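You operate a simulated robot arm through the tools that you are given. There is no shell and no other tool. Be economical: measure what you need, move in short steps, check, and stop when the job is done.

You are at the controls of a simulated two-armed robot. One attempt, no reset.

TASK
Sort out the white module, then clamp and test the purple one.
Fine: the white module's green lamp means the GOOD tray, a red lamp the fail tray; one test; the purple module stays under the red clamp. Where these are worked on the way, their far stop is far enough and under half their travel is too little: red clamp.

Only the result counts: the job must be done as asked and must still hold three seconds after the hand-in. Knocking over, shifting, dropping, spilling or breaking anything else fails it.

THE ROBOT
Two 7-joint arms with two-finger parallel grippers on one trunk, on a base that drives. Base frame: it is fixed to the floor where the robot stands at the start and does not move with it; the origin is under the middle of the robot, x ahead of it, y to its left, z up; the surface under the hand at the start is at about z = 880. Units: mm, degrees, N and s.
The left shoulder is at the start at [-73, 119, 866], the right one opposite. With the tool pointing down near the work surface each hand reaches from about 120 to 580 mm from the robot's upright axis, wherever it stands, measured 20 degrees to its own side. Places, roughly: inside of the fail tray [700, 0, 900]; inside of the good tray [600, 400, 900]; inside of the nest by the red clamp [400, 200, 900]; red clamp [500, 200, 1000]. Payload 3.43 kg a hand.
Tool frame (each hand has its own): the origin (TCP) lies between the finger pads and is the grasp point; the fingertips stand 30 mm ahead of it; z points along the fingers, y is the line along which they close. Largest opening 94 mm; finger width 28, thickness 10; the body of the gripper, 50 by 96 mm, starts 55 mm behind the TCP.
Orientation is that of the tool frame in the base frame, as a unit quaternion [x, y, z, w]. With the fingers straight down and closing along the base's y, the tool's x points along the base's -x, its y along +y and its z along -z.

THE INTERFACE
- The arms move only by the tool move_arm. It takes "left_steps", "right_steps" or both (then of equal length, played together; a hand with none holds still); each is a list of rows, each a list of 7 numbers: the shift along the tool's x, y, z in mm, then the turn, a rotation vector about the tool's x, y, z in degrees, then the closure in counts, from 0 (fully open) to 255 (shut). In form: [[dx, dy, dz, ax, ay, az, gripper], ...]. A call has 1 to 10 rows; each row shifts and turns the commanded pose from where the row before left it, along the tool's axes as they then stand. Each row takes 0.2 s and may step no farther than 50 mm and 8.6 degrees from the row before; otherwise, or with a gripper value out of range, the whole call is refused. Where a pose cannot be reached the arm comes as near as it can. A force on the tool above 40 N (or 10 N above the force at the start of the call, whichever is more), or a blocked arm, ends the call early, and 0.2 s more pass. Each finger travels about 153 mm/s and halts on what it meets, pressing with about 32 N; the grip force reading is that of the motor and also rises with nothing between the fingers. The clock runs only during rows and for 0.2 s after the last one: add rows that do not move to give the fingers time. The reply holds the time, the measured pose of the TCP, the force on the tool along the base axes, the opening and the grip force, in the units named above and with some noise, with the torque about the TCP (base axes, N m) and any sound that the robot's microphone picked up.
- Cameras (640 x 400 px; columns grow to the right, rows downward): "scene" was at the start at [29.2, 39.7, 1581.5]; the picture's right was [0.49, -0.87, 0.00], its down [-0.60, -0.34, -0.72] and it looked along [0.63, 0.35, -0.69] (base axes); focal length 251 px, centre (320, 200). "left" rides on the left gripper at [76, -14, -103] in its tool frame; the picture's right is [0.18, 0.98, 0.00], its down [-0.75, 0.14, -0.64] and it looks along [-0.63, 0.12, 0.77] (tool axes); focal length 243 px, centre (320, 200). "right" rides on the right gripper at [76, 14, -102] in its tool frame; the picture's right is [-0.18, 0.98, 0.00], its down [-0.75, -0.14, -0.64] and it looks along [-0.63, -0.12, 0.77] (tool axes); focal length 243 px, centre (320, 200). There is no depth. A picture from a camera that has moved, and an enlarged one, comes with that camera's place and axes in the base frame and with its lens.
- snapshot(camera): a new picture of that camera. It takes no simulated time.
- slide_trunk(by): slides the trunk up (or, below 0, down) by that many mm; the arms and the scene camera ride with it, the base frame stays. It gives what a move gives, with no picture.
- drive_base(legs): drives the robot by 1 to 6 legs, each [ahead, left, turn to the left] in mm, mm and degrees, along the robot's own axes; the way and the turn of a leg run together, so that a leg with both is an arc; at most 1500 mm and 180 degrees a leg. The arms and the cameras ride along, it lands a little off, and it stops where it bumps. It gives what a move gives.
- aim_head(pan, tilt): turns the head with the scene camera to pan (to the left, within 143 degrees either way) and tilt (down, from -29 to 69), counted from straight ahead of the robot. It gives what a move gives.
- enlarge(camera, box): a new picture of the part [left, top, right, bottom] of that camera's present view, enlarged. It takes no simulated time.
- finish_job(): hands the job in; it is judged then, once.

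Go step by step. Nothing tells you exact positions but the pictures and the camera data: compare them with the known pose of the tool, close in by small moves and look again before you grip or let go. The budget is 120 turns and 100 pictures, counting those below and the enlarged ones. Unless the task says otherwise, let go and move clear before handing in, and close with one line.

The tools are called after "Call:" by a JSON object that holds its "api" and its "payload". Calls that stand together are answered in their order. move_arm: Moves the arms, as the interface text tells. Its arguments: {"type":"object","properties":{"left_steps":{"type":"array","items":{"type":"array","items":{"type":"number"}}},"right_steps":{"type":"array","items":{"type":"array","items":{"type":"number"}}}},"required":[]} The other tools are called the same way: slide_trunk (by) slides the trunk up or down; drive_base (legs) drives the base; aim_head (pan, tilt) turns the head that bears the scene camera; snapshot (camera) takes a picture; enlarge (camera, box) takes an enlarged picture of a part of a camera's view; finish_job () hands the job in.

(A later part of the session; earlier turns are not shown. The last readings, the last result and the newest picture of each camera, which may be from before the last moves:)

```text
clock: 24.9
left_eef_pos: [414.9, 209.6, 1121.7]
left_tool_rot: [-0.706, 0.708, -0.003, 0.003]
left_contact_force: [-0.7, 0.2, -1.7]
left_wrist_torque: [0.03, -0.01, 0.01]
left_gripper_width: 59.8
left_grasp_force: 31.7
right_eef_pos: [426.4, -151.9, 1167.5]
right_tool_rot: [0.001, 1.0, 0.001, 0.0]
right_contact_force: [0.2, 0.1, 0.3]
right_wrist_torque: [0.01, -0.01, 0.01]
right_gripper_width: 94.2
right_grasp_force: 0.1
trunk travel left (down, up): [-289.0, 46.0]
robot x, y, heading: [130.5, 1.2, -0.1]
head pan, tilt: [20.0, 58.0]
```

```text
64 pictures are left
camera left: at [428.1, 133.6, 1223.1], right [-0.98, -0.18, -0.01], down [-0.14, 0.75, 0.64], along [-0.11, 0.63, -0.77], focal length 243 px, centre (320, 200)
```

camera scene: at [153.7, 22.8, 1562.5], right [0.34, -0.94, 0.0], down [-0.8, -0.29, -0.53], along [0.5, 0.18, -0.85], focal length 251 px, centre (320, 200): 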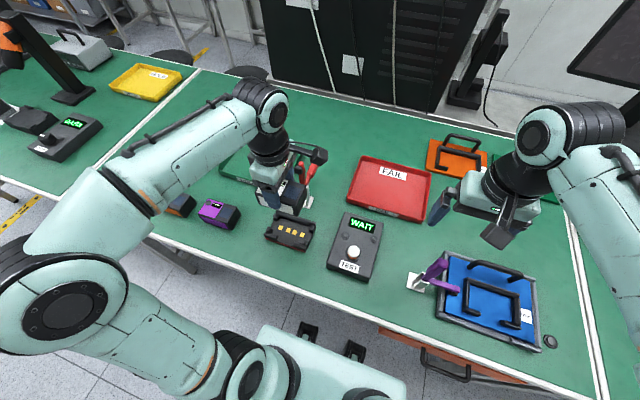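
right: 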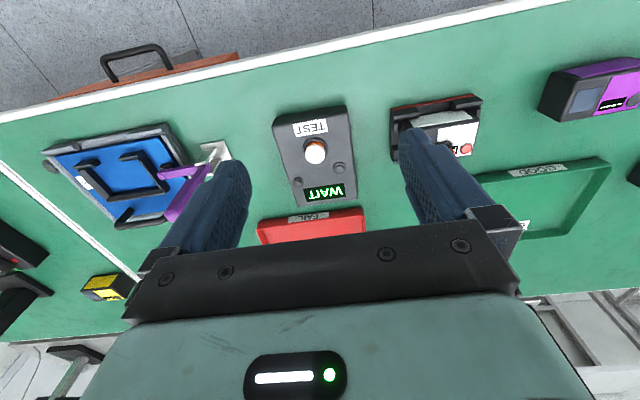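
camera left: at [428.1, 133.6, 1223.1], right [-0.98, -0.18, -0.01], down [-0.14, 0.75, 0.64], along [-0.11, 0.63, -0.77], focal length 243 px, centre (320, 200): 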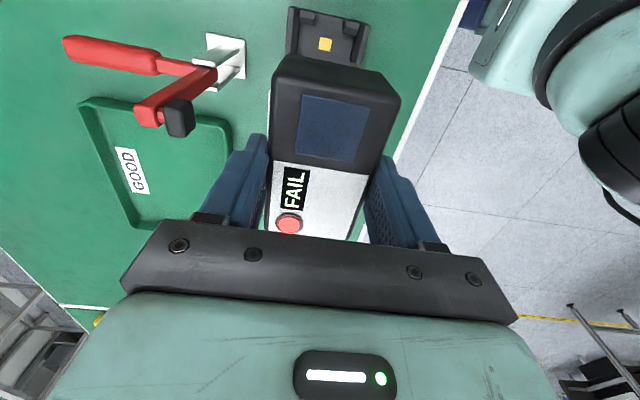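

Module lifted, nest shows empty gold contacts. The FAIL tray spans x 565–766, y −147..80; I carry the module over it (target ≈[640,−10]), moving the right hand aside.

Call:
{"api": "move_arm", "payload": {"left_steps": [[45, 0, -5, 0, 0, 0, 255], [45, 0, -5, 0, 0, 0, 255], [45, 0, 0, 0, 0, 0, 255], [45, 0, 0, 0, 0, 0, 255], [0, 0, 0, 0, 0, 0, 255]], "right_steps": [[0, -40, 0, 0, 0, 0, 0], [0, -40, 0, 0, 0, 0, 0], [0, -40, 0, 0, 0, 0, 0], [0, -40, 0, 0, 0, 0, 0], [0, 0, 0, 0, 0, 0, 0]]}}

Call:
{"api": "snapshot", "payload": {"camera": "scene"}}

```text
clock: 26.1
left_eef_pos: [409.8, 28.4, 1129.2]
left_tool_rot: [-0.706, 0.708, -0.003, 0.002]
left_contact_force: [0.5, 0.1, -1.9]
left_wrist_torque: [-0.01, 0.02, 0.01]
left_gripper_width: 59.7
left_grasp_force: 32.2
right_eef_pos: [426.6, -310.3, 1170.0]
right_tool_rot: [0.0, 1.0, 0.0, -0.001]
right_contact_force: [-0.1, 0.3, 0.0]
right_wrist_torque: [-0.03, -0.02, 0.01]
right_gripper_width: 94.0
right_grasp_force: 0.0
trunk travel left (down, up): [-289.0, 46.0]
robot x, y, heading: [130.3, 2.2, -0.2]
head pan, tilt: [20.0, 58.0]
```

```text
63 pictures are left
camera scene: at [153.3, 24.1, 1562.5], right [0.34, -0.94, 0.0], down [-0.8, -0.29, -0.53], along [0.5, 0.18, -0.85], focal length 251 px, centre (320, 200)
```

scene: 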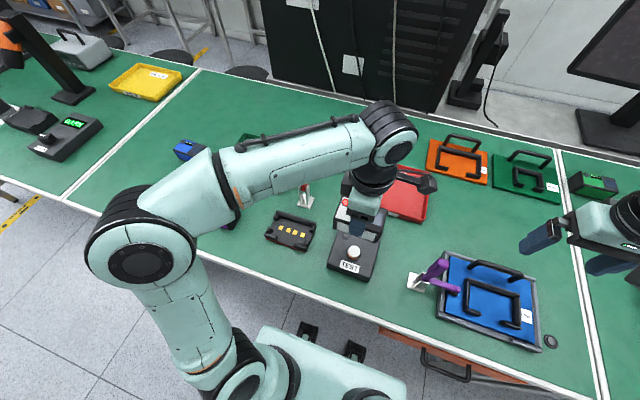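

The path is clear above; move forward over the tray.

Call:
{"api": "move_arm", "payload": {"left_steps": [[8, -45, 0, 0, 0, 0, 255], [8, -45, 0, 0, 0, 0, 255], [8, -45, 0, 0, 0, 0, 255], [8, -45, 0, 0, 0, 0, 255], [8, -45, 0, 0, 0, 0, 255], [0, 0, 0, 0, 0, 0, 255]]}}

Call:
{"api": "snapshot", "payload": {"camera": "scene"}}

Call:
{"api": "snapshot", "payload": {"camera": "left"}}

```text
clock: 27.6
left_eef_pos: [588.0, -3.4, 1127.6]
left_tool_rot: [-0.705, 0.709, -0.003, 0.002]
left_contact_force: [-0.7, -0.4, -1.4]
left_wrist_torque: [0.04, 0.02, -0.01]
left_gripper_width: 59.6
left_grasp_force: 31.8
left hand out of reach, approached as far as the arm can: row 4, 5
right_eef_pos: [426.6, -311.7, 1167.2]
right_tool_rot: [0.001, 1.0, 0.0, 0.0]
right_contact_force: [0.9, -0.3, 0.2]
right_wrist_torque: [-0.01, 0.02, -0.02]
right_gripper_width: 93.9
right_grasp_force: 0.1
trunk travel left (down, up): [-289.0, 46.0]
robot x, y, heading: [129.9, 0.7, 0.1]
head pan, tilt: [20.0, 58.0]
```

```text
62 pictures are left
camera scene: at [154.3, 22.2, 1562.5], right [0.34, -0.94, 0.0], down [-0.8, -0.29, -0.53], along [0.5, 0.18, -0.85], focal length 251 px, centre (320, 200)
```

scene: 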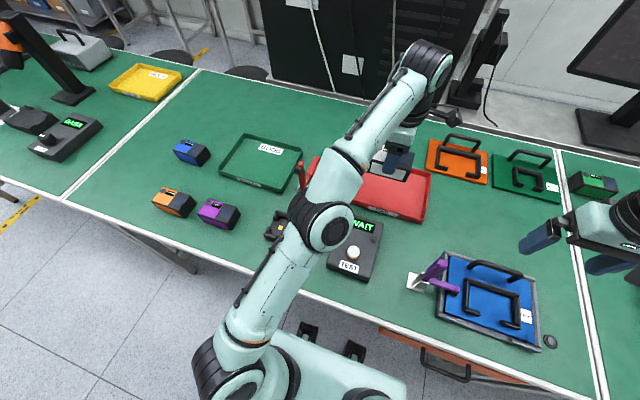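

```text
61 pictures are left
camera left: at [600.7, -77.6, 1227.8], right [-0.98, -0.18, -0.01], down [-0.14, 0.75, 0.64], along [-0.11, 0.63, -0.77], focal length 243 px, centre (320, 200)
```

left: 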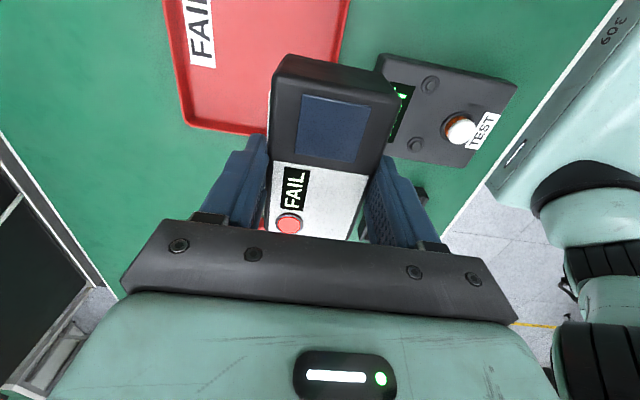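

Reach is limited at this height; lowering first gives more reach. Go down to z≈1000 and then forward.

Call:
{"api": "move_arm", "payload": {"left_steps": [[0, 0, 40, 0, 0, 0, 255], [0, 0, 40, 0, 0, 0, 255], [0, 0, 35, 0, 0, 0, 255], [0, -25, 10, 0, 0, 0, 255], [0, -25, 0, 0, 0, 0, 255], [0, 0, 0, 0, 0, 0, 255]]}}

Call:
{"api": "snapshot", "payload": {"camera": "scene"}}

Call:
{"api": "snapshot", "payload": {"camera": "left"}}

```text
clock: 28.9
left_eef_pos: [637.6, -2.0, 1001.9]
left_tool_rot: [-0.706, 0.708, -0.003, 0.002]
left_contact_force: [0.3, 0.0, -2.7]
left_wrist_torque: [-0.05, 0.0, 0.01]
left_gripper_width: 59.5
left_grasp_force: 32.5
right_eef_pos: [425.3, -310.1, 1168.9]
right_tool_rot: [0.001, 1.0, 0.0, 0.001]
right_contact_force: [-1.4, -0.3, 0.1]
right_wrist_torque: [-0.01, -0.04, -0.03]
right_gripper_width: 94.1
right_grasp_force: 0.1
trunk travel left (down, up): [-289.0, 46.0]
robot x, y, heading: [133.7, 0.5, -0.2]
head pan, tilt: [20.0, 58.0]
```

```text
60 pictures are left
camera scene: at [153.1, 23.0, 1562.5], right [0.34, -0.94, 0.0], down [-0.8, -0.29, -0.53], along [0.5, 0.18, -0.85], focal length 251 px, centre (320, 200)
```

scene: 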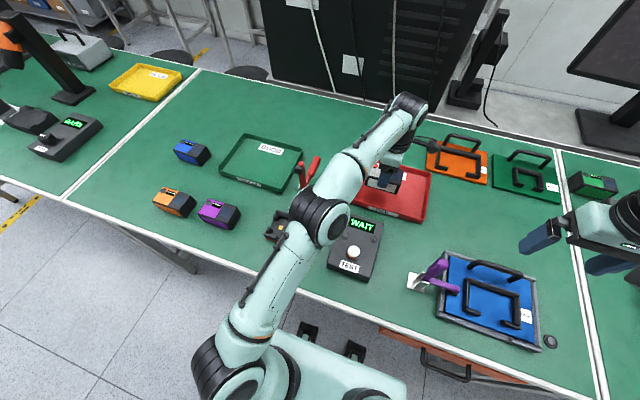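

```text
59 pictures are left
camera left: at [650.3, -77.9, 1104.4], right [-0.98, -0.18, -0.01], down [-0.14, 0.76, 0.64], along [-0.11, 0.63, -0.77], focal length 243 px, centre (320, 200)
```

left: 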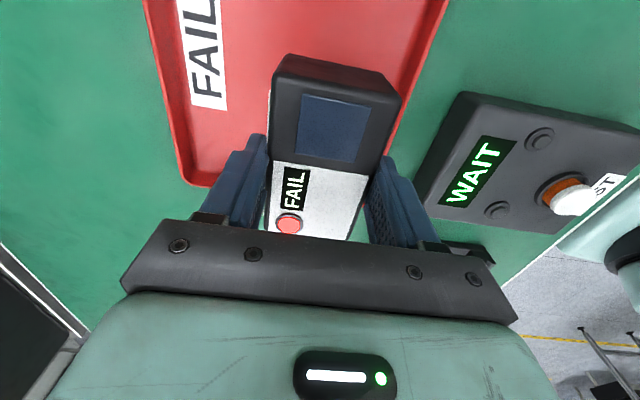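

Inside the tray outline. Lower gently until contact.

Call:
{"api": "move_arm", "payload": {"left_steps": [[0, 0, 25, 0, 0, 0, 255], [0, 0, 20, 0, 0, 0, 255], [0, 0, 4, 0, 0, 0, 255], [0, 0, 3, 0, 0, 0, 255], [0, 0, 3, 0, 0, 0, 255]]}}

Call:
{"api": "enlarge", "payload": {"camera": "scene", "box": [320, 120, 480, 220]}}

```text
clock: 30.1
left_eef_pos: [636.4, -3.2, 947.1]
left_tool_rot: [-0.706, 0.708, -0.002, 0.002]
left_contact_force: [-0.2, -0.1, -2.5]
left_wrist_torque: [-0.01, 0.02, -0.01]
left_gripper_width: 59.3
left_grasp_force: 32.4
right_eef_pos: [426.2, -311.6, 1169.2]
right_tool_rot: [0.002, 1.0, 0.0, 0.0]
right_contact_force: [1.1, 0.1, 0.2]
right_wrist_torque: [0.02, -0.01, 0.03]
right_gripper_width: 93.8
right_grasp_force: 0.0
trunk travel left (down, up): [-289.0, 46.0]
robot x, y, heading: [131.2, 1.4, -0.8]
head pan, tilt: [20.0, 58.0]
```

```text
4.00 times, centred on (400, 170) of scene
camera zoom: at [153.7, 22.8, 1562.5], right [0.34, -0.94, 0.0], down [-0.8, -0.29, -0.53], along [0.5, 0.18, -0.85], focal length 1003 px, centre (0, 320)
```

zoom: 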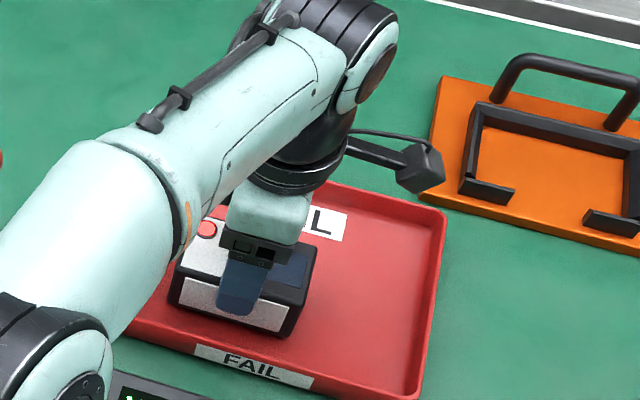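

Still hanging free (−2.5 N). Continue in 2 mm steps until contact.

Call:
{"api": "move_arm", "payload": {"left_steps": [[0, 0, 2, 0, 0, 0, 255], [0, 0, 2, 0, 0, 0, 255], [0, 0, 2, 0, 0, 0, 255], [0, 0, 0, 0, 0, 0, 255]]}}

```text
clock: 31.1
left_eef_pos: [636.9, -3.6, 942.5]
left_tool_rot: [-0.706, 0.708, -0.004, 0.002]
left_contact_force: [0.3, 0.6, 7.5]
left_wrist_torque: [0.09, 0.23, -0.04]
left_gripper_width: 59.4
left_grasp_force: 32.4
right_eef_pos: [426.0, -310.7, 1168.3]
right_tool_rot: [0.002, 1.0, 0.0, -0.001]
right_contact_force: [0.2, 0.2, -0.3]
right_wrist_torque: [0.0, -0.02, -0.02]
right_gripper_width: 94.1
right_grasp_force: 0.0
trunk travel left (down, up): [-289.0, 46.0]
robot x, y, heading: [124.7, -0.4, -0.3]
head pan, tilt: [20.0, 58.0]
```

Contact at 942.5. Release slowly and lift straight up.

Call:
{"api": "move_arm", "payload": {"left_steps": [[0, 0, 0, 0, 0, 0, 80], [0, 0, 0, 0, 0, 0, 20], [0, 0, 0, 0, 0, 0, 20], [0, 0, -20, 0, 0, 0, 20], [0, 0, -40, 0, 0, 0, 20], [0, 0, -40, 0, 0, 0, 20], [0, 10, -40, 0, 0, 0, 20], [0, 20, -30, 0, 0, 0, 20]]}}

Call:
{"api": "snapshot", "payload": {"camera": "left"}}

Call:
{"api": "snapshot", "payload": {"camera": "scene"}}

```text
clock: 33.0
left_eef_pos: [594.3, -2.6, 1111.0]
left_tool_rot: [-0.705, 0.709, -0.002, 0.003]
left_contact_force: [-0.9, -0.4, -0.2]
left_wrist_torque: [-0.02, -0.02, -0.03]
left_gripper_width: 86.5
left_grasp_force: 0.0
left hand out of reach, approached as far as the arm can: row 6, 7, 8
right_eef_pos: [425.3, -311.0, 1169.1]
right_tool_rot: [0.001, 1.0, 0.0, 0.001]
right_contact_force: [-0.5, -0.4, 0.3]
right_wrist_torque: [-0.01, -0.05, 0.0]
right_gripper_width: 93.8
right_grasp_force: 0.1
trunk travel left (down, up): [-289.0, 46.0]
robot x, y, heading: [131.5, -0.3, -0.4]
head pan, tilt: [20.0, 58.0]
```

```text
57 pictures are left
camera left: at [608.1, -78.6, 1212.3], right [-0.98, -0.18, -0.01], down [-0.14, 0.75, 0.64], along [-0.11, 0.63, -0.77], focal length 243 px, centre (320, 200)
```

left: 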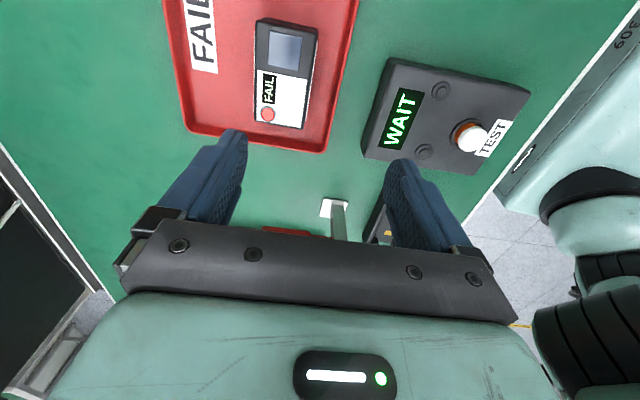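

```text
56 pictures are left
camera scene: at [152.7, 22.8, 1562.5], right [0.34, -0.94, 0.0], down [-0.8, -0.29, -0.53], along [0.5, 0.18, -0.85], focal length 251 px, centre (320, 200)
```

scene: 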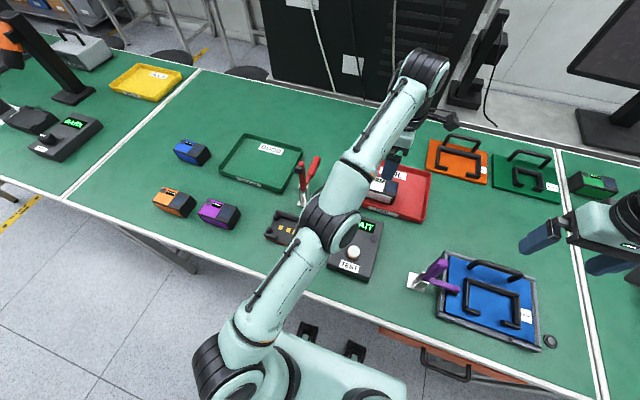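

White module rests in the FAIL tray. Now bring the left hand back and over toward the purple module.

Call:
{"api": "move_arm", "payload": {"left_steps": [[0, 45, -5, 0, 0, 0, 0], [0, 45, -5, 0, 0, 0, 0], [0, 45, -5, 0, 0, 0, 0], [0, 45, 0, 0, 0, 0, 0], [-45, 0, 0, 0, 0, 0, 0], [-45, 0, 0, 0, 0, 0, 0], [-45, 0, 0, 0, 0, 0, 0], [-45, 0, 0, 0, 0, 0, 0], [-45, 0, 0, 0, 0, 0, 0], [-45, 0, 0, 0, 0, 0, 0]]}}

Call:
{"api": "move_arm", "payload": {"left_steps": [[-45, 0, 0, 0, 0, 0, 0], [-45, 0, 0, 0, 0, 0, 0], [-30, 0, 0, 0, 0, 0, 0], [0, 0, 40, 0, 0, 0, 0], [0, 0, 0, 0, 0, 0, 0]]}}

Call:
{"api": "snapshot", "payload": {"camera": "left"}}

Call:
{"api": "snapshot", "payload": {"camera": "scene"}}

```text
clock: 35.1
left_eef_pos: [417.9, 269.0, 1126.0]
left_tool_rot: [-0.706, 0.708, -0.003, 0.002]
left_contact_force: [0.1, -0.3, 0.3]
left_wrist_torque: [0.0, 0.0, 0.0]
left_gripper_width: 94.0
left_grasp_force: 0.1
right_eef_pos: [426.2, -310.4, 1169.0]
right_tool_rot: [0.002, 1.0, -0.001, 0.0]
right_contact_force: [-0.4, -0.2, 0.4]
right_wrist_torque: [0.0, -0.02, 0.0]
right_gripper_width: 93.9
right_grasp_force: 0.1
trunk travel left (down, up): [-289.0, 46.0]
robot x, y, heading: [127.8, 0.2, -0.2]
head pan, tilt: [20.0, 58.0]
```

```text
clock: 36.4
left_eef_pos: [418.1, 390.1, 1083.9]
left_tool_rot: [-0.706, 0.709, -0.003, 0.002]
left_contact_force: [-0.3, 0.5, 0.1]
left_wrist_torque: [-0.03, -0.02, 0.0]
left_gripper_width: 93.9
left_grasp_force: 0.0
right_eef_pos: [426.3, -312.3, 1170.1]
right_tool_rot: [0.002, 1.0, 0.0, 0.0]
right_contact_force: [0.2, -0.3, 0.2]
right_wrist_torque: [-0.01, -0.01, 0.0]
right_gripper_width: 93.8
right_grasp_force: 0.0
trunk travel left (down, up): [-289.0, 46.0]
robot x, y, heading: [131.1, -1.5, -0.3]
head pan, tilt: [20.0, 58.0]
```

```text
55 pictures are left
camera left: at [432.0, 313.9, 1185.4], right [-0.98, -0.18, -0.01], down [-0.14, 0.75, 0.64], along [-0.11, 0.63, -0.77], focal length 243 px, centre (320, 200)
```

left: 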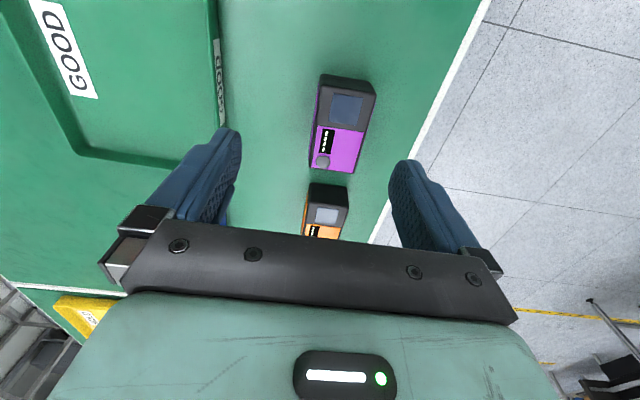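

```text
54 pictures are left
camera scene: at [153.4, 22.6, 1562.5], right [0.34, -0.94, 0.0], down [-0.8, -0.29, -0.53], along [0.5, 0.18, -0.85], focal length 251 px, centre (320, 200)
```

scene: 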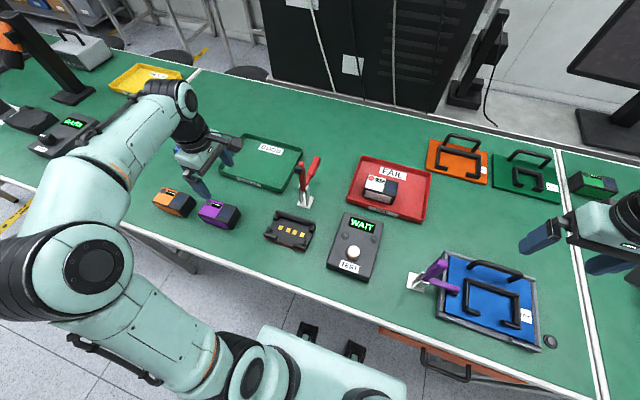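

Take an enlarged view to measure the purple module.

Call:
{"api": "enlarge", "payload": {"camera": "left", "box": [260, 60, 420, 180]}}

Call:
{"api": "enlarge", "payload": {"camera": "scene", "box": [140, 160, 300, 260]}}

```text
3.33 times, centred on (340, 120) of left
camera zoom: at [432.0, 313.9, 1185.4], right [-0.98, -0.18, -0.01], down [-0.14, 0.75, 0.64], along [-0.11, 0.63, -0.77], focal length 809 px, centre (253, 467)
```

zoom: 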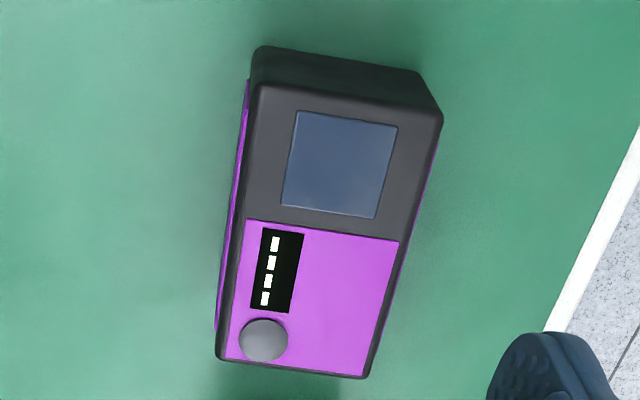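

```text
4.00 times, centred on (220, 210) of scene
camera zoom: at [153.4, 22.6, 1562.5], right [0.34, -0.94, 0.0], down [-0.8, -0.29, -0.53], along [0.5, 0.18, -0.85], focal length 1003 px, centre (720, 160)
```

zoom: 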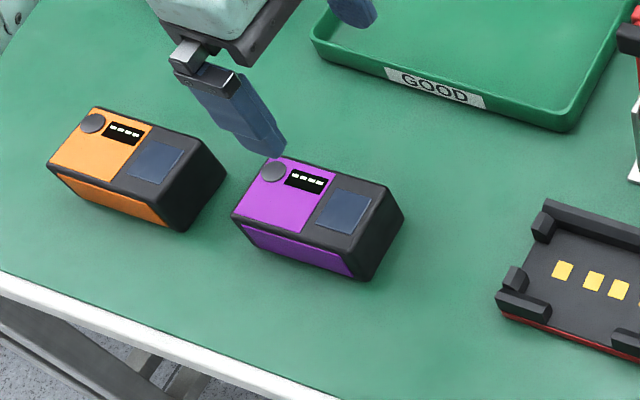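

Purple's centre is ≈[391.6, 426], aligned with the axes. Move above and lower to z≈985 first.

Call:
{"api": "move_arm", "payload": {"left_steps": [[-36, 26.5, 0, 0, 0, 0, 0], [0, 0, 45, 0, 0, 0, 0], [0, 0, 45, 0, 0, 0, 0], [0, 0, 9, 0, 0, 0, 0], [0, 0, 0, 0, 0, 0, 0]]}}

Call:
{"api": "snapshot", "payload": {"camera": "left"}}

```text
clock: 37.5
left_eef_pos: [392.2, 423.8, 983.4]
left_tool_rot: [-0.706, 0.709, -0.003, 0.002]
left_contact_force: [0.3, -0.2, 0.0]
left_wrist_torque: [-0.02, -0.04, 0.02]
left_gripper_width: 94.2
left_grasp_force: 0.0
right_eef_pos: [425.4, -310.8, 1169.0]
right_tool_rot: [0.002, 1.0, 0.0, 0.0]
right_contact_force: [-0.1, 0.4, -0.4]
right_wrist_torque: [-0.01, 0.02, 0.01]
right_gripper_width: 94.1
right_grasp_force: 0.0
trunk travel left (down, up): [-289.0, 46.0]
robot x, y, heading: [130.6, 3.1, -0.1]
head pan, tilt: [20.0, 58.0]
```

```text
51 pictures are left
camera left: at [405.9, 348.2, 1085.0], right [-0.98, -0.18, -0.01], down [-0.14, 0.75, 0.64], along [-0.11, 0.63, -0.77], focal length 243 px, centre (320, 200)
```

left: 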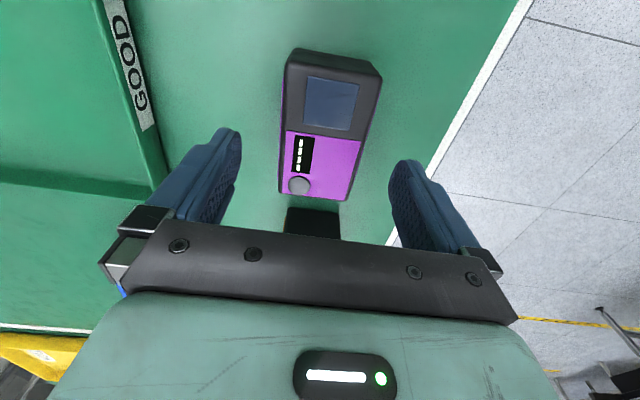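

Aligned. Lower to z≈939 and grip.

Call:
{"api": "move_arm", "payload": {"left_steps": [[0, 1, 22, 0, 0, 0, 0], [-1, 0, 22, 0, 0, 0, 0], [0, 0, 0, 0, 0, 0, 0], [0, 0, 0, 0, 0, 0, 255], [0, 0, 0, 0, 0, 0, 255], [0, 0, 0, 0, 0, 0, 255]]}}

Call:
{"api": "snapshot", "payload": {"camera": "left"}}

```text
clock: 39.0
left_eef_pos: [392.4, 423.6, 940.3]
left_tool_rot: [-0.706, 0.708, -0.003, 0.002]
left_contact_force: [-0.8, 0.8, 0.7]
left_wrist_torque: [0.12, 0.18, 0.08]
left_gripper_width: 59.8
left_grasp_force: 31.8
right_eef_pos: [425.8, -310.5, 1170.2]
right_tool_rot: [0.002, 1.0, 0.0, 0.0]
right_contact_force: [0.2, 0.4, 0.4]
right_wrist_torque: [-0.01, 0.0, 0.02]
right_gripper_width: 94.0
right_grasp_force: 0.1
trunk travel left (down, up): [-289.0, 46.0]
robot x, y, heading: [131.4, -2.3, -0.3]
head pan, tilt: [20.0, 58.0]
```

```text
50 pictures are left
camera left: at [404.6, 348.1, 1041.0], right [-0.98, -0.18, -0.01], down [-0.14, 0.75, 0.64], along [-0.11, 0.63, -0.77], focal length 243 px, centre (320, 200)
```

left: 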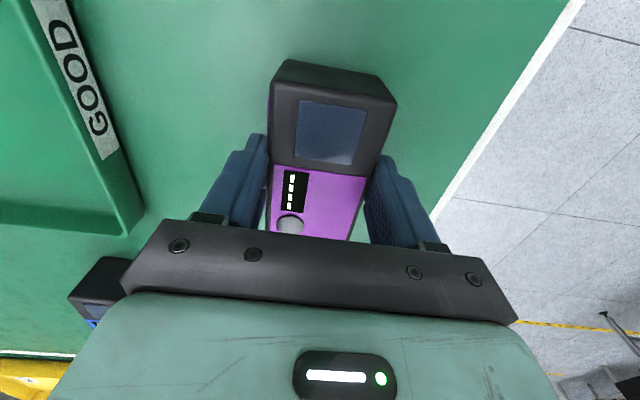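

Purple gripped nearly the same way as white was (≈2 mm further along +y). Lift, carry above the nest.

Call:
{"api": "move_arm", "payload": {"left_steps": [[0, 0, -10, 0, 0, 0, 255], [0, 0, -30, 0, 0, 0, 255], [0, 0, -45, 0, 0, 0, 255], [0, 0, -45, 0, 0, 0, 255], [43, -5, 0, 0, 0, 0, 255], [43, -5, 0, 0, 0, 0, 255], [43, -5, 0, 0, 0, 0, 255], [43, -5, 0, 0, 0, 0, 255], [44, -2.6, 0, 0, 0, 0, 255], [0, 0, 0, 0, 0, 0, 255]]}}

Call:
{"api": "snapshot", "payload": {"camera": "left"}}

Call:
{"api": "snapshot", "payload": {"camera": "scene"}}

```text
clock: 41.1
left_eef_pos: [413.6, 208.7, 1069.1]
left_tool_rot: [-0.706, 0.708, -0.003, 0.001]
left_contact_force: [1.1, -0.2, -1.4]
left_wrist_torque: [-0.02, -0.01, 0.0]
left_gripper_width: 59.3
left_grasp_force: 32.0
right_eef_pos: [425.9, -310.8, 1169.8]
right_tool_rot: [0.001, 1.0, 0.0, 0.0]
right_contact_force: [0.3, 0.8, -0.1]
right_wrist_torque: [-0.02, -0.01, -0.01]
right_gripper_width: 94.2
right_grasp_force: 0.0
trunk travel left (down, up): [-289.0, 46.0]
robot x, y, heading: [131.3, -1.2, -0.4]
head pan, tilt: [20.0, 58.0]
```

```text
49 pictures are left
camera left: at [427.2, 132.4, 1170.7], right [-0.98, -0.18, -0.01], down [-0.14, 0.76, 0.64], along [-0.11, 0.63, -0.77], focal length 243 px, centre (320, 200)
```

left: 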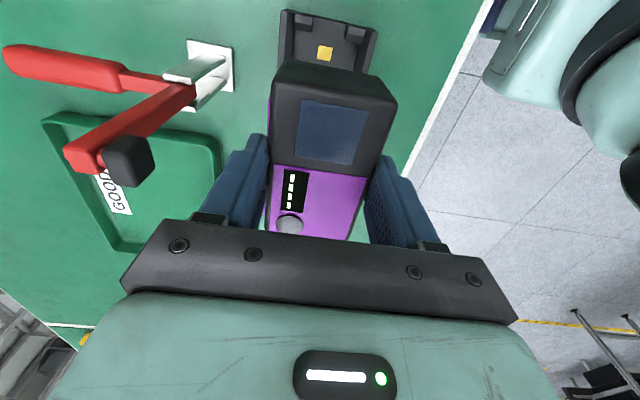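

```text
48 pictures are left
camera scene: at [153.5, 23.4, 1562.5], right [0.34, -0.94, 0.0], down [-0.8, -0.29, -0.53], along [0.5, 0.18, -0.85], focal length 251 px, centre (320, 200)
```

scene: 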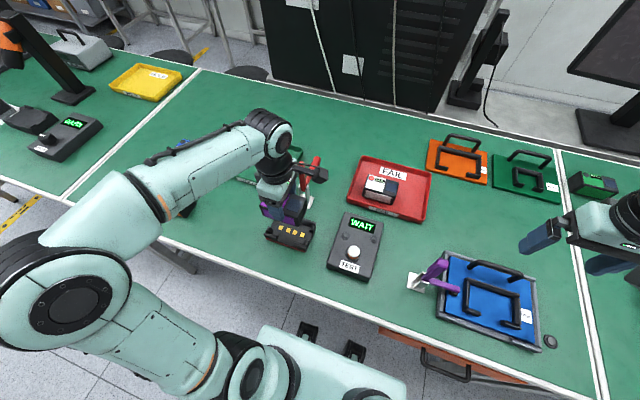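

Lower to z≈977, just above the nest walls, and inspect.

Call:
{"api": "move_arm", "payload": {"left_steps": [[1, -1, 40, 0, 0, 0, 255], [0, 0, 40, 0, 0, 0, 255], [0, 0, 12, 0, 0, 0, 255], [0, 0, 0, 0, 0, 0, 255]]}}

Call:
{"api": "enlarge", "payload": {"camera": "left", "box": [200, 0, 440, 150]}}

Call:
{"api": "enlarge", "payload": {"camera": "scene", "box": [220, 180, 340, 260]}}

```text
clock: 42.1
left_eef_pos: [413.9, 208.5, 977.8]
left_tool_rot: [-0.705, 0.709, -0.003, 0.002]
left_contact_force: [0.3, -0.1, -1.9]
left_wrist_torque: [0.0, 0.03, -0.02]
left_gripper_width: 59.3
left_grasp_force: 31.9
right_eef_pos: [426.4, -310.4, 1168.4]
right_tool_rot: [0.002, 1.0, -0.001, 0.0]
right_contact_force: [-0.3, 0.2, -0.8]
right_wrist_torque: [-0.01, -0.04, -0.01]
right_gripper_width: 94.1
right_grasp_force: 0.0
trunk travel left (down, up): [-289.0, 46.0]
robot x, y, heading: [129.8, -1.9, -0.2]
head pan, tilt: [20.0, 58.0]
```

```text
2.67 times, centred on (320, 75) of left
camera zoom: at [427.5, 133.0, 1078.6], right [-0.98, -0.18, -0.01], down [-0.14, 0.75, 0.64], along [-0.11, 0.63, -0.77], focal length 647 px, centre (320, 533)
```

zoom: 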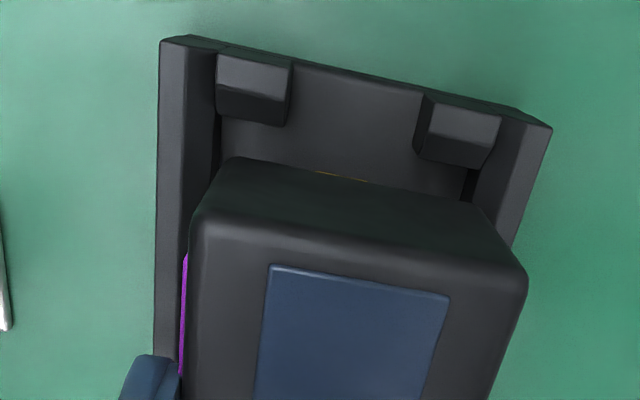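

```text
5.00 times, centred on (280, 220) of scene
camera zoom: at [153.6, 22.9, 1562.5], right [0.34, -0.94, 0.0], down [-0.8, -0.29, -0.53], along [0.5, 0.18, -0.85], focal length 1254 px, centre (520, 100)
```

zoom: 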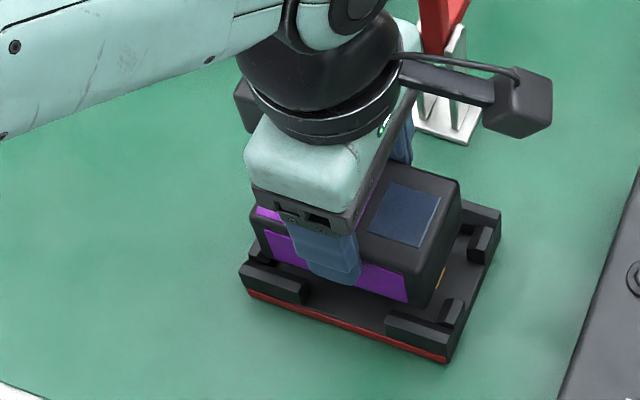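

Clearances look centred; nudge +1 mm in x and lower slowly into the nest.

Call:
{"api": "move_arm", "payload": {"left_steps": [[0, -1, 8, 0, 0, 0, 255], [0, 0, 6, 0, 0, 0, 255], [0, 0, 5, 0, 0, 0, 255], [0, 0, 3, 0, 0, 0, 255], [0, 0, 0, 0, 0, 0, 255]]}}

Call:
{"api": "enlarge", "payload": {"camera": "left", "box": [200, 0, 440, 150]}}

Call:
{"api": "enlarge", "payload": {"camera": "scene", "box": [220, 180, 340, 260]}}

```text
clock: 43.4
left_eef_pos: [415.2, 205.9, 956.8]
left_tool_rot: [-0.705, 0.709, -0.003, 0.003]
left_contact_force: [0.7, -1.2, -1.3]
left_wrist_torque: [-0.09, -0.01, -0.05]
left_gripper_width: 59.7
left_grasp_force: 32.1
right_eef_pos: [425.7, -310.5, 1168.8]
right_tool_rot: [0.002, 1.0, 0.0, -0.001]
right_contact_force: [-0.5, 0.5, -1.2]
right_wrist_torque: [0.02, -0.03, 0.0]
right_gripper_width: 94.0
right_grasp_force: 0.2
trunk travel left (down, up): [-289.0, 46.0]
robot x, y, heading: [130.1, -2.6, -0.4]
head pan, tilt: [20.0, 58.0]
```

```text
2.67 times, centred on (320, 75) of left
camera zoom: at [428.9, 131.7, 1057.6], right [-0.98, -0.18, -0.01], down [-0.14, 0.75, 0.64], along [-0.11, 0.63, -0.77], focal length 647 px, centre (320, 533)
```

zoom: 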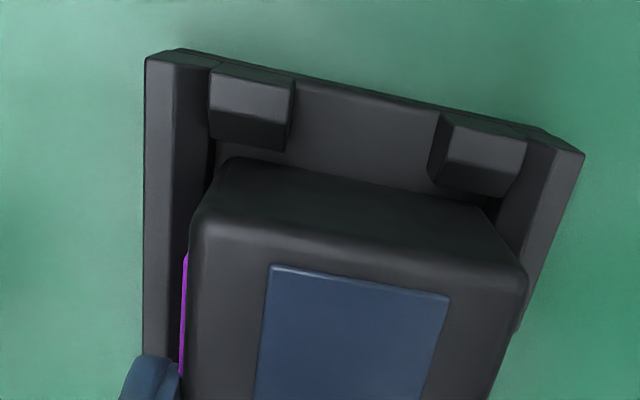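

```text
5.00 times, centred on (280, 220) of scene
camera zoom: at [153.7, 22.6, 1562.5], right [0.34, -0.94, 0.0], down [-0.8, -0.29, -0.53], along [0.5, 0.18, -0.85], focal length 1254 px, centre (520, 100)
```

zoom: 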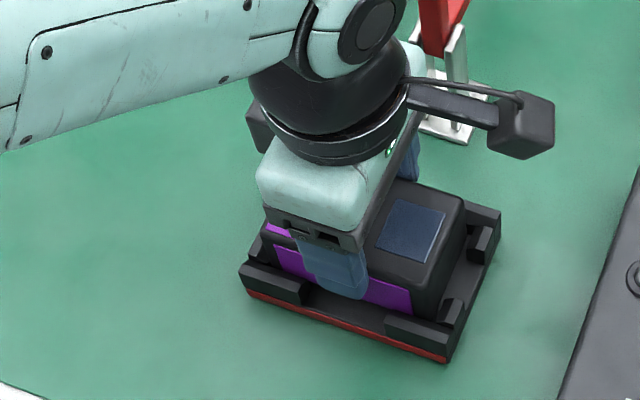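

Entering cleanly. Continue down in 2 mm steps to contact.

Call:
{"api": "move_arm", "payload": {"left_steps": [[0, 0, 2, 0, 0, 0, 255], [0, 0, 2, 0, 0, 0, 255], [0, 0, 2, 0, 0, 0, 255], [0, 0, 0, 0, 0, 0, 255]]}}

Call:
{"api": "enlarge", "payload": {"camera": "left", "box": [200, 0, 440, 150]}}

```text
clock: 44.4
left_eef_pos: [415.4, 207.7, 951.6]
left_tool_rot: [-0.706, 0.708, -0.003, 0.003]
left_contact_force: [-2.2, -0.1, 17.8]
left_wrist_torque: [-0.02, 0.7, 0.16]
left_gripper_width: 59.8
left_grasp_force: 32.1
right_eef_pos: [425.0, -311.2, 1168.8]
right_tool_rot: [0.002, 1.0, 0.0, 0.002]
right_contact_force: [-0.2, -0.2, 0.4]
right_wrist_torque: [-0.01, 0.0, 0.01]
right_gripper_width: 93.9
right_grasp_force: 0.0
trunk travel left (down, up): [-289.0, 46.0]
robot x, y, heading: [133.0, -4.2, -0.3]
head pan, tilt: [20.0, 58.0]
```

```text
2.67 times, centred on (320, 75) of left
camera zoom: at [429.1, 131.6, 1052.9], right [-0.98, -0.18, -0.01], down [-0.15, 0.75, 0.64], along [-0.11, 0.63, -0.77], focal length 647 px, centre (320, 533)
```

zoom: 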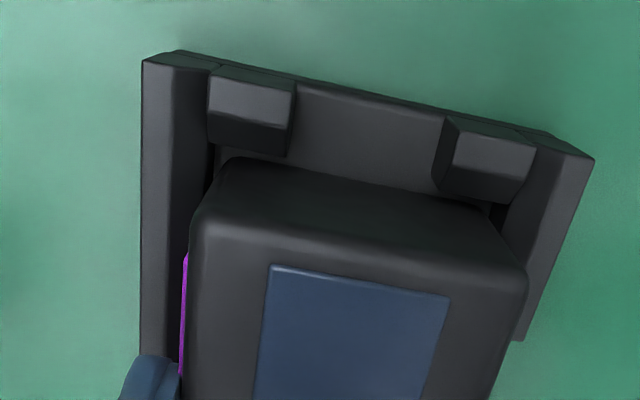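

Seated at the same height as the white one. Release and lift.

Call:
{"api": "move_arm", "payload": {"left_steps": [[0, 0, 0, 0, 0, 0, 80], [0, 0, 0, 0, 0, 0, 0], [0, 0, 0, 0, 0, 0, 0], [0, 0, -20, 0, 0, 0, 0], [0, 0, -45, 0, 0, 0, 0], [0, 0, -45, 0, 0, 0, 0], [0, 0, -45, 0, 0, 0, 0], [0, 0, -20, 0, 0, 0, 0]]}}

Call:
{"api": "enlarge", "payload": {"camera": "left", "box": [200, 0, 440, 150]}}

Call:
{"api": "enlarge", "payload": {"camera": "scene", "box": [220, 160, 380, 260]}}

```text
clock: 46.1
left_eef_pos: [412.5, 209.6, 1125.1]
left_tool_rot: [-0.706, 0.708, -0.003, 0.002]
left_contact_force: [-0.1, 0.6, 0.4]
left_wrist_torque: [0.02, -0.02, 0.01]
left_gripper_width: 93.6
left_grasp_force: 0.0
right_eef_pos: [425.8, -310.9, 1169.0]
right_tool_rot: [0.002, 1.0, 0.0, 0.0]
right_contact_force: [0.7, 0.4, 0.4]
right_wrist_torque: [-0.03, 0.03, -0.03]
right_gripper_width: 94.0
right_grasp_force: 0.1
trunk travel left (down, up): [-289.0, 46.0]
robot x, y, heading: [131.1, -2.0, -0.2]
head pan, tilt: [20.0, 58.0]
```

```text
2.67 times, centred on (320, 75) of left
camera zoom: at [426.6, 133.8, 1226.1], right [-0.98, -0.18, -0.01], down [-0.14, 0.75, 0.64], along [-0.11, 0.63, -0.77], focal length 647 px, centre (320, 533)
```

zoom: 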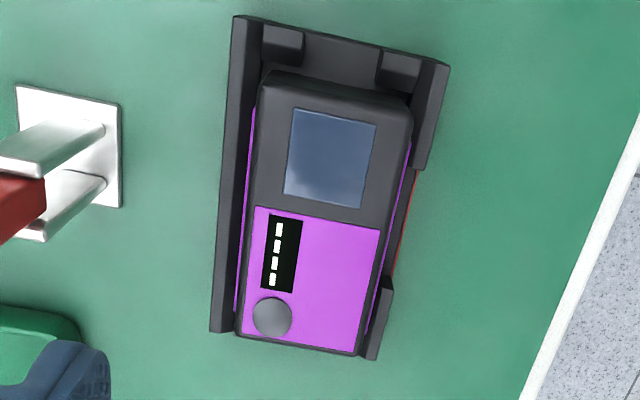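

```text
4.00 times, centred on (300, 210) of scene
camera zoom: at [153.6, 22.7, 1562.5], right [0.34, -0.94, 0.0], down [-0.8, -0.29, -0.53], along [0.5, 0.18, -0.85], focal length 1003 px, centre (400, 160)
```

zoom: 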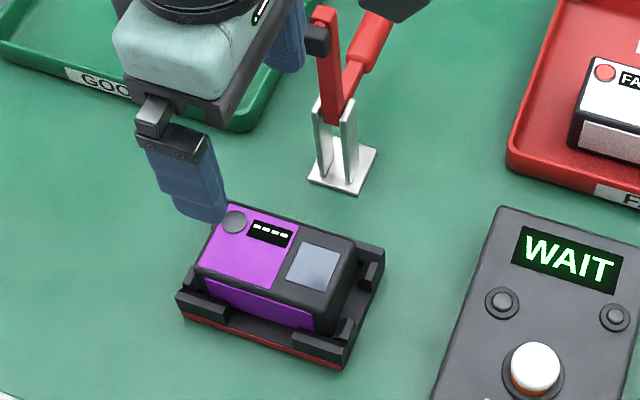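

Purple sits square in the nest. Now I go round the open clamp arm and turn the tool back to grip the handle from above.

Call:
{"api": "move_arm", "payload": {"left_steps": [[-45, 0, 0, 0, 0, 0, 0], [-45, 0, 0, 0, 0, 0, 0], [0, 0, 0, 0, 0, 8.5, 0], [0, 0, 0, 0, 0, 8.5, 0], [0, 0, 0, 0, 0, 8.5, 0], [0, 0, 0, 0, 0, 8.5, 0], [0, 0, 0, 0, 0, 8.5, 0], [0, 0, 0, 0, 0, 8.5, 0], [0, 0, 0, 0, 0, 8.5, 0], [0, 0, 0, 0, 0, 8.5, 0]]}}

Call:
{"api": "move_arm", "payload": {"left_steps": [[0, 0, 0, 0, 0, 8.5, 0], [0, 0, 0, 0, 0, 8.5, 0], [0, 0, 0, 0, 0, 5, 0], [-45, 0, 0, 0, 0, 0, 0], [-45, 0, 0, 0, 0, 0, 0], [-45, 0, 0, 0, 0, 0, 0], [-45, 0, 0, 0, 0, 0, 0], [0, 0, 0, 0, 0, 0, 0]]}}

Call:
{"api": "snapshot", "payload": {"camera": "left"}}

Call:
{"api": "enlarge", "payload": {"camera": "scene", "box": [220, 120, 380, 220]}}

```text
clock: 48.4
left_eef_pos: [414.6, 298.2, 1125.5]
left_tool_rot: [-0.188, 0.982, -0.001, 0.003]
left_contact_force: [1.1, -0.5, 0.7]
left_wrist_torque: [0.02, -0.02, 0.0]
left_gripper_width: 93.9
left_grasp_force: 0.0
right_eef_pos: [426.5, -310.1, 1169.8]
right_tool_rot: [0.002, 1.0, -0.001, 0.001]
right_contact_force: [0.2, 0.3, -0.2]
right_wrist_torque: [0.0, 0.0, 0.02]
right_gripper_width: 93.9
right_grasp_force: 0.0
trunk travel left (down, up): [-289.0, 46.0]
robot x, y, heading: [135.1, 2.7, -0.0]
head pan, tilt: [20.0, 58.0]
```

```text
clock: 50.1
left_eef_pos: [594.4, 297.1, 1126.5]
left_tool_rot: [0.002, 1.0, 0.0, 0.004]
left_contact_force: [0.6, 0.4, 0.5]
left_wrist_torque: [-0.02, -0.02, -0.03]
left_gripper_width: 93.9
left_grasp_force: 0.0
right_eef_pos: [424.9, -310.6, 1169.0]
right_tool_rot: [0.002, 1.0, 0.0, 0.001]
right_contact_force: [0.0, 0.2, -0.4]
right_wrist_torque: [0.01, -0.01, 0.02]
right_gripper_width: 94.1
right_grasp_force: 0.0
trunk travel left (down, up): [-289.0, 46.0]
robot x, y, heading: [131.4, 0.4, -0.1]
head pan, tilt: [20.0, 58.0]
```

```text
40 pictures are left
camera left: at [517.3, 284.2, 1227.2], right [-0.18, 0.98, 0.0], down [0.75, 0.14, 0.65], along [0.64, 0.11, -0.76], focal length 243 px, centre (320, 200)
```

left: 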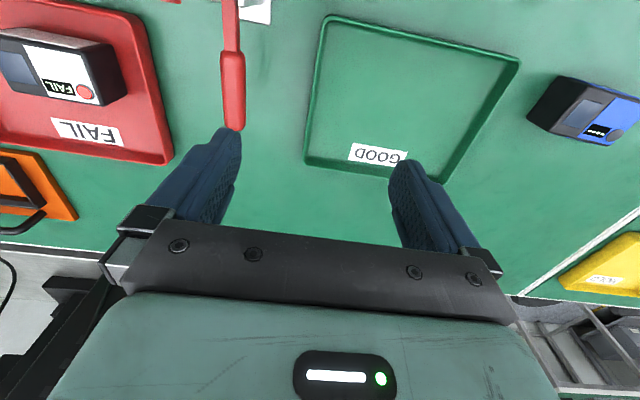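

```text
4.00 times, centred on (300, 170) of scene
camera zoom: at [151.9, 22.9, 1562.5], right [0.34, -0.94, 0.0], down [-0.8, -0.29, -0.53], along [0.5, 0.18, -0.85], focal length 1003 px, centre (400, 320)
```

zoom: 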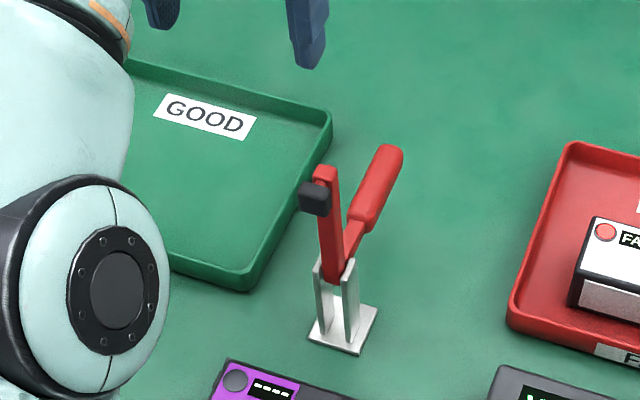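

The handle now lies level, grip x≈568–647 at z≈963. Move over it and descend.

Call:
{"api": "move_arm", "payload": {"left_steps": [[-9, -43, 0, 0, 0, 0, 0], [-9, -43, 10, 0, 0, 0, 0], [0, 0, 45, 0, 0, 0, 0], [0, 0, 45, 0, 0, 0, 0], [0, 0, 30, 0, 0, 0, 0], [0, 0, 0, 0, 0, 0, 0]]}}

Call:
{"api": "snapshot", "payload": {"camera": "left"}}

```text
clock: 51.5
left_eef_pos: [614.2, 211.0, 996.6]
left_tool_rot: [0.002, 1.0, -0.001, 0.003]
left_contact_force: [-0.1, 0.2, -0.3]
left_wrist_torque: [-0.02, -0.01, 0.03]
left_gripper_width: 94.0
left_grasp_force: 0.0
right_eef_pos: [425.6, -308.6, 1169.0]
right_tool_rot: [0.001, 1.0, 0.0, 0.0]
right_contact_force: [-0.4, -0.4, 0.1]
right_wrist_torque: [0.02, -0.01, -0.03]
right_gripper_width: 94.0
right_grasp_force: 0.1
trunk travel left (down, up): [-289.0, 46.0]
robot x, y, heading: [131.8, -0.7, -0.3]
head pan, tilt: [20.0, 58.0]
```

```text
38 pictures are left
camera left: at [537.4, 198.8, 1097.6], right [-0.18, 0.98, 0.0], down [0.75, 0.14, 0.65], along [0.64, 0.12, -0.76], focal length 243 px, centre (320, 200)
```

left: 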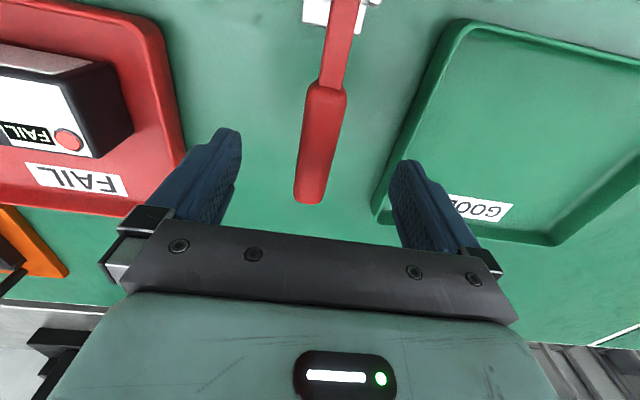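

The hand camera sits near the raised arm, so I use x≈626 as before, then down and grip.

Call:
{"api": "move_arm", "payload": {"left_steps": [[-11, 0, 0, 0, 0, 0, 0], [0, 0, 17, 0, 0, 0, 0], [0, 0, 17, 0, 0, 0, 0], [0, 0, 0, 0, 0, 0, 0], [0, 0, 0, 0, 0, 0, 255], [0, 0, 0, 0, 0, 0, 255], [0, 0, 0, 0, 0, 0, 255]]}}

```text
clock: 53.1
left_eef_pos: [625.1, 209.7, 962.6]
left_tool_rot: [0.003, 1.0, -0.001, 0.003]
left_contact_force: [1.9, -10.5, -2.8]
left_wrist_torque: [0.03, -0.01, 0.35]
left_gripper_width: 26.2
left_grasp_force: 45.2
right_eef_pos: [426.8, -312.3, 1169.1]
right_tool_rot: [0.002, 1.0, 0.002, -0.001]
right_contact_force: [-0.3, 0.0, 0.6]
right_wrist_torque: [-0.01, -0.01, 0.0]
right_gripper_width: 94.0
right_grasp_force: 0.0
trunk travel left (down, up): [-289.0, 46.0]
robot x, y, heading: [128.7, 0.1, -0.0]
head pan, tilt: [20.0, 58.0]
```

Gripped. Swing the handle back up along the arc (first half).

Call:
{"api": "move_arm", "payload": {"left_steps": [[0.5, -0.8, -10.5, 0, 0, 0, 255], [1.7, 0, -10.3, 0, 0, 0, 255], [2.7, 0, -10.1, 0, 0, 0, 255], [3.7, 0, -9.8, 0, 0, 0, 255], [4.8, 0, -9.3, 0, 0, 0, 255]]}}

Call:
{"api": "enlarge", "payload": {"camera": "scene", "box": [220, 120, 380, 220]}}

```text
clock: 54.4
left_eef_pos: [612.3, 208.1, 1012.8]
left_tool_rot: [0.002, 1.0, 0.0, 0.003]
left_contact_force: [-2.7, -12.0, -18.6]
left_wrist_torque: [0.02, -1.37, 0.47]
left_gripper_width: 26.8
left_grasp_force: 45.3
right_eef_pos: [427.2, -312.2, 1168.0]
right_tool_rot: [0.001, 1.0, 0.001, 0.0]
right_contact_force: [0.7, -0.5, 0.2]
right_wrist_torque: [0.01, -0.01, 0.0]
right_gripper_width: 94.0
right_grasp_force: 0.1
trunk travel left (down, up): [-289.0, 46.0]
robot x, y, heading: [131.3, 1.9, -0.5]
head pan, tilt: [20.0, 58.0]
```

```text
4.00 times, centred on (300, 170) of scene
camera zoom: at [154.2, 21.4, 1562.5], right [0.34, -0.94, 0.0], down [-0.8, -0.29, -0.53], along [0.5, 0.18, -0.85], focal length 1003 px, centre (400, 320)
```

zoom: 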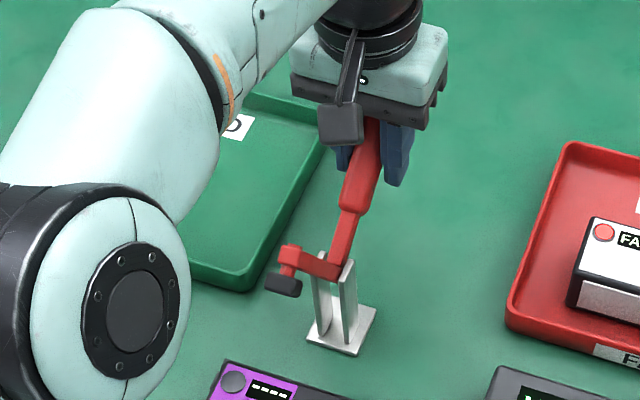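

Working well. Continue up the arc.

Call:
{"api": "move_arm", "payload": {"left_steps": [[5.7, 0, -8.8, 0, 0, 0, 255], [6.6, 0, -8.1, 0, 0, 0, 255], [7.4, 0, -7.4, 0, 0, 0, 255], [8.1, 0, -6.6, 0, 0, 0, 255], [8.8, 0, -5.7, 0, 0, 0, 255], [9.3, 0, -4.8, 0, 0, 0, 255]]}}

Call:
{"api": "enlarge", "payload": {"camera": "scene", "box": [220, 140, 380, 240]}}

```text
clock: 55.8
left_eef_pos: [567.5, 209.1, 1054.1]
left_tool_rot: [0.002, 1.0, -0.001, 0.006]
left_contact_force: [13.0, -10.6, 1.8]
left_wrist_torque: [0.14, -1.12, -0.18]
left_gripper_width: 26.1
left_grasp_force: 45.4
right_eef_pos: [426.9, -311.8, 1168.3]
right_tool_rot: [0.002, 1.0, 0.001, 0.0]
right_contact_force: [0.2, -0.7, 0.5]
right_wrist_torque: [0.05, -0.03, 0.02]
right_gripper_width: 94.1
right_grasp_force: 0.1
trunk travel left (down, up): [-289.0, 46.0]
robot x, y, heading: [125.1, -3.7, -0.2]
head pan, tilt: [20.0, 58.0]
```

```text
4.00 times, centred on (300, 190) of scene
camera zoom: at [155.5, 21.0, 1562.7], right [0.34, -0.94, 0.0], down [-0.8, -0.29, -0.53], along [0.5, 0.18, -0.85], focal length 1003 px, centre (400, 240)
```

zoom: 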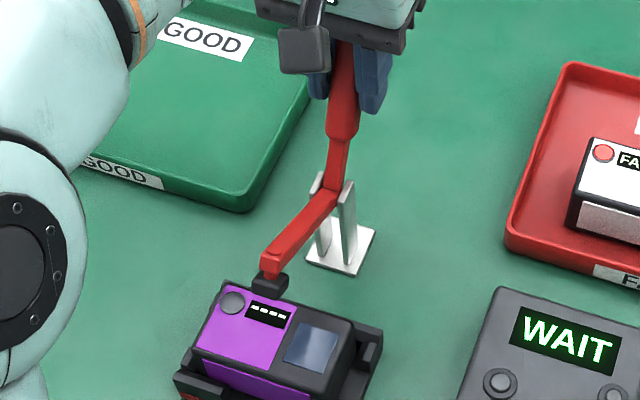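

Near closed. Continue, then press with small steps to the far stop.

Call:
{"api": "move_arm", "payload": {"left_steps": [[9.8, 0, -3.7, 0, 0, 0, 255], [10.1, 0, -2.7, 0, 0, 0, 255], [10.3, 0, -1.7, 0, 0, 0, 255], [4, 0, -0.3, 0, 0, 0, 255], [3, 0, 0, 0, 0, 0, 255], [3, 0, 0, 0, 0, 0, 255], [3, 0, 0, 0, 0, 0, 255]]}}

Call:
{"api": "enlarge", "payload": {"camera": "scene", "box": [220, 140, 380, 240]}}

```text
clock: 57.4
left_eef_pos: [523.7, 209.0, 1063.3]
left_tool_rot: [0.002, 1.0, 0.0, 0.004]
left_contact_force: [11.6, -6.5, 16.3]
left_wrist_torque: [0.13, -1.37, -0.08]
left_gripper_width: 26.4
left_grasp_force: 45.1
right_eef_pos: [426.4, -313.0, 1168.2]
right_tool_rot: [0.002, 1.0, 0.001, 0.0]
right_contact_force: [-0.2, 0.1, 0.0]
right_wrist_torque: [-0.01, -0.01, -0.02]
right_gripper_width: 93.8
right_grasp_force: 0.0
trunk travel left (down, up): [-289.0, 46.0]
robot x, y, heading: [130.9, 2.4, -0.2]
head pan, tilt: [20.0, 58.0]
```

```text
4.00 times, centred on (300, 190) of scene
camera zoom: at [154.1, 21.0, 1562.6], right [0.34, -0.94, 0.0], down [-0.8, -0.29, -0.53], along [0.5, 0.18, -0.85], focal length 1003 px, centre (400, 240)
```

zoom: 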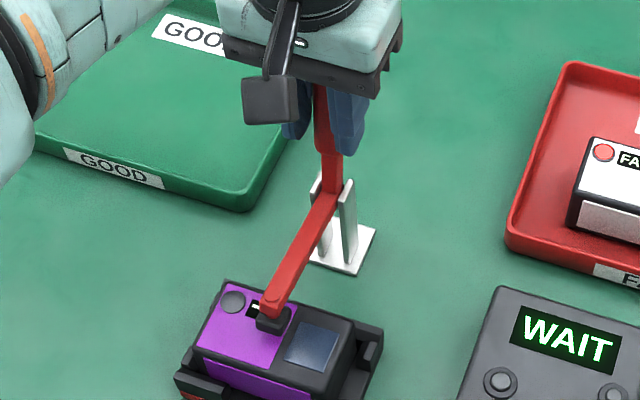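

Nearly down; press on a bit more to feel the stop.

Call:
{"api": "move_arm", "payload": {"left_steps": [[3, 0, 0, 0, 0, 0, 255], [3, 0, 0, 0, 0, 0, 255], [3, 0, 0, 0, 0, 0, 255], [0, 0, 0, 0, 0, 0, 255]]}}

Call:
{"api": "enlarge", "payload": {"camera": "scene", "box": [220, 140, 380, 240]}}

```text
clock: 58.4
left_eef_pos: [513.9, 209.1, 1062.4]
left_tool_rot: [0.002, 1.0, 0.0, 0.004]
left_contact_force: [9.5, -7.4, 12.1]
left_wrist_torque: [0.11, -1.35, -0.03]
left_gripper_width: 26.2
left_grasp_force: 44.9
right_eef_pos: [426.6, -311.8, 1168.5]
right_tool_rot: [0.002, 1.0, 0.0, 0.0]
right_contact_force: [-0.9, 0.0, 0.8]
right_wrist_torque: [0.01, -0.01, 0.0]
right_gripper_width: 93.7
right_grasp_force: 0.1
trunk travel left (down, up): [-289.0, 46.0]
robot x, y, heading: [134.6, -1.3, -0.3]
head pan, tilt: [20.0, 58.0]
```

```text
4.00 times, centred on (300, 190) of scene
camera zoom: at [154.2, 21.0, 1562.5], right [0.34, -0.94, 0.0], down [-0.8, -0.29, -0.53], along [0.5, 0.18, -0.85], focal length 1003 px, centre (400, 240)
```

zoom: 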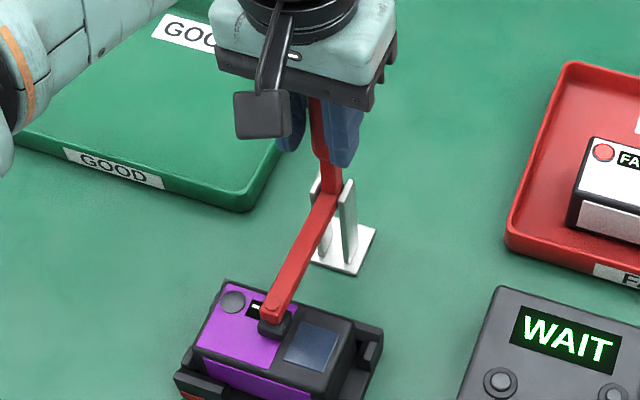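

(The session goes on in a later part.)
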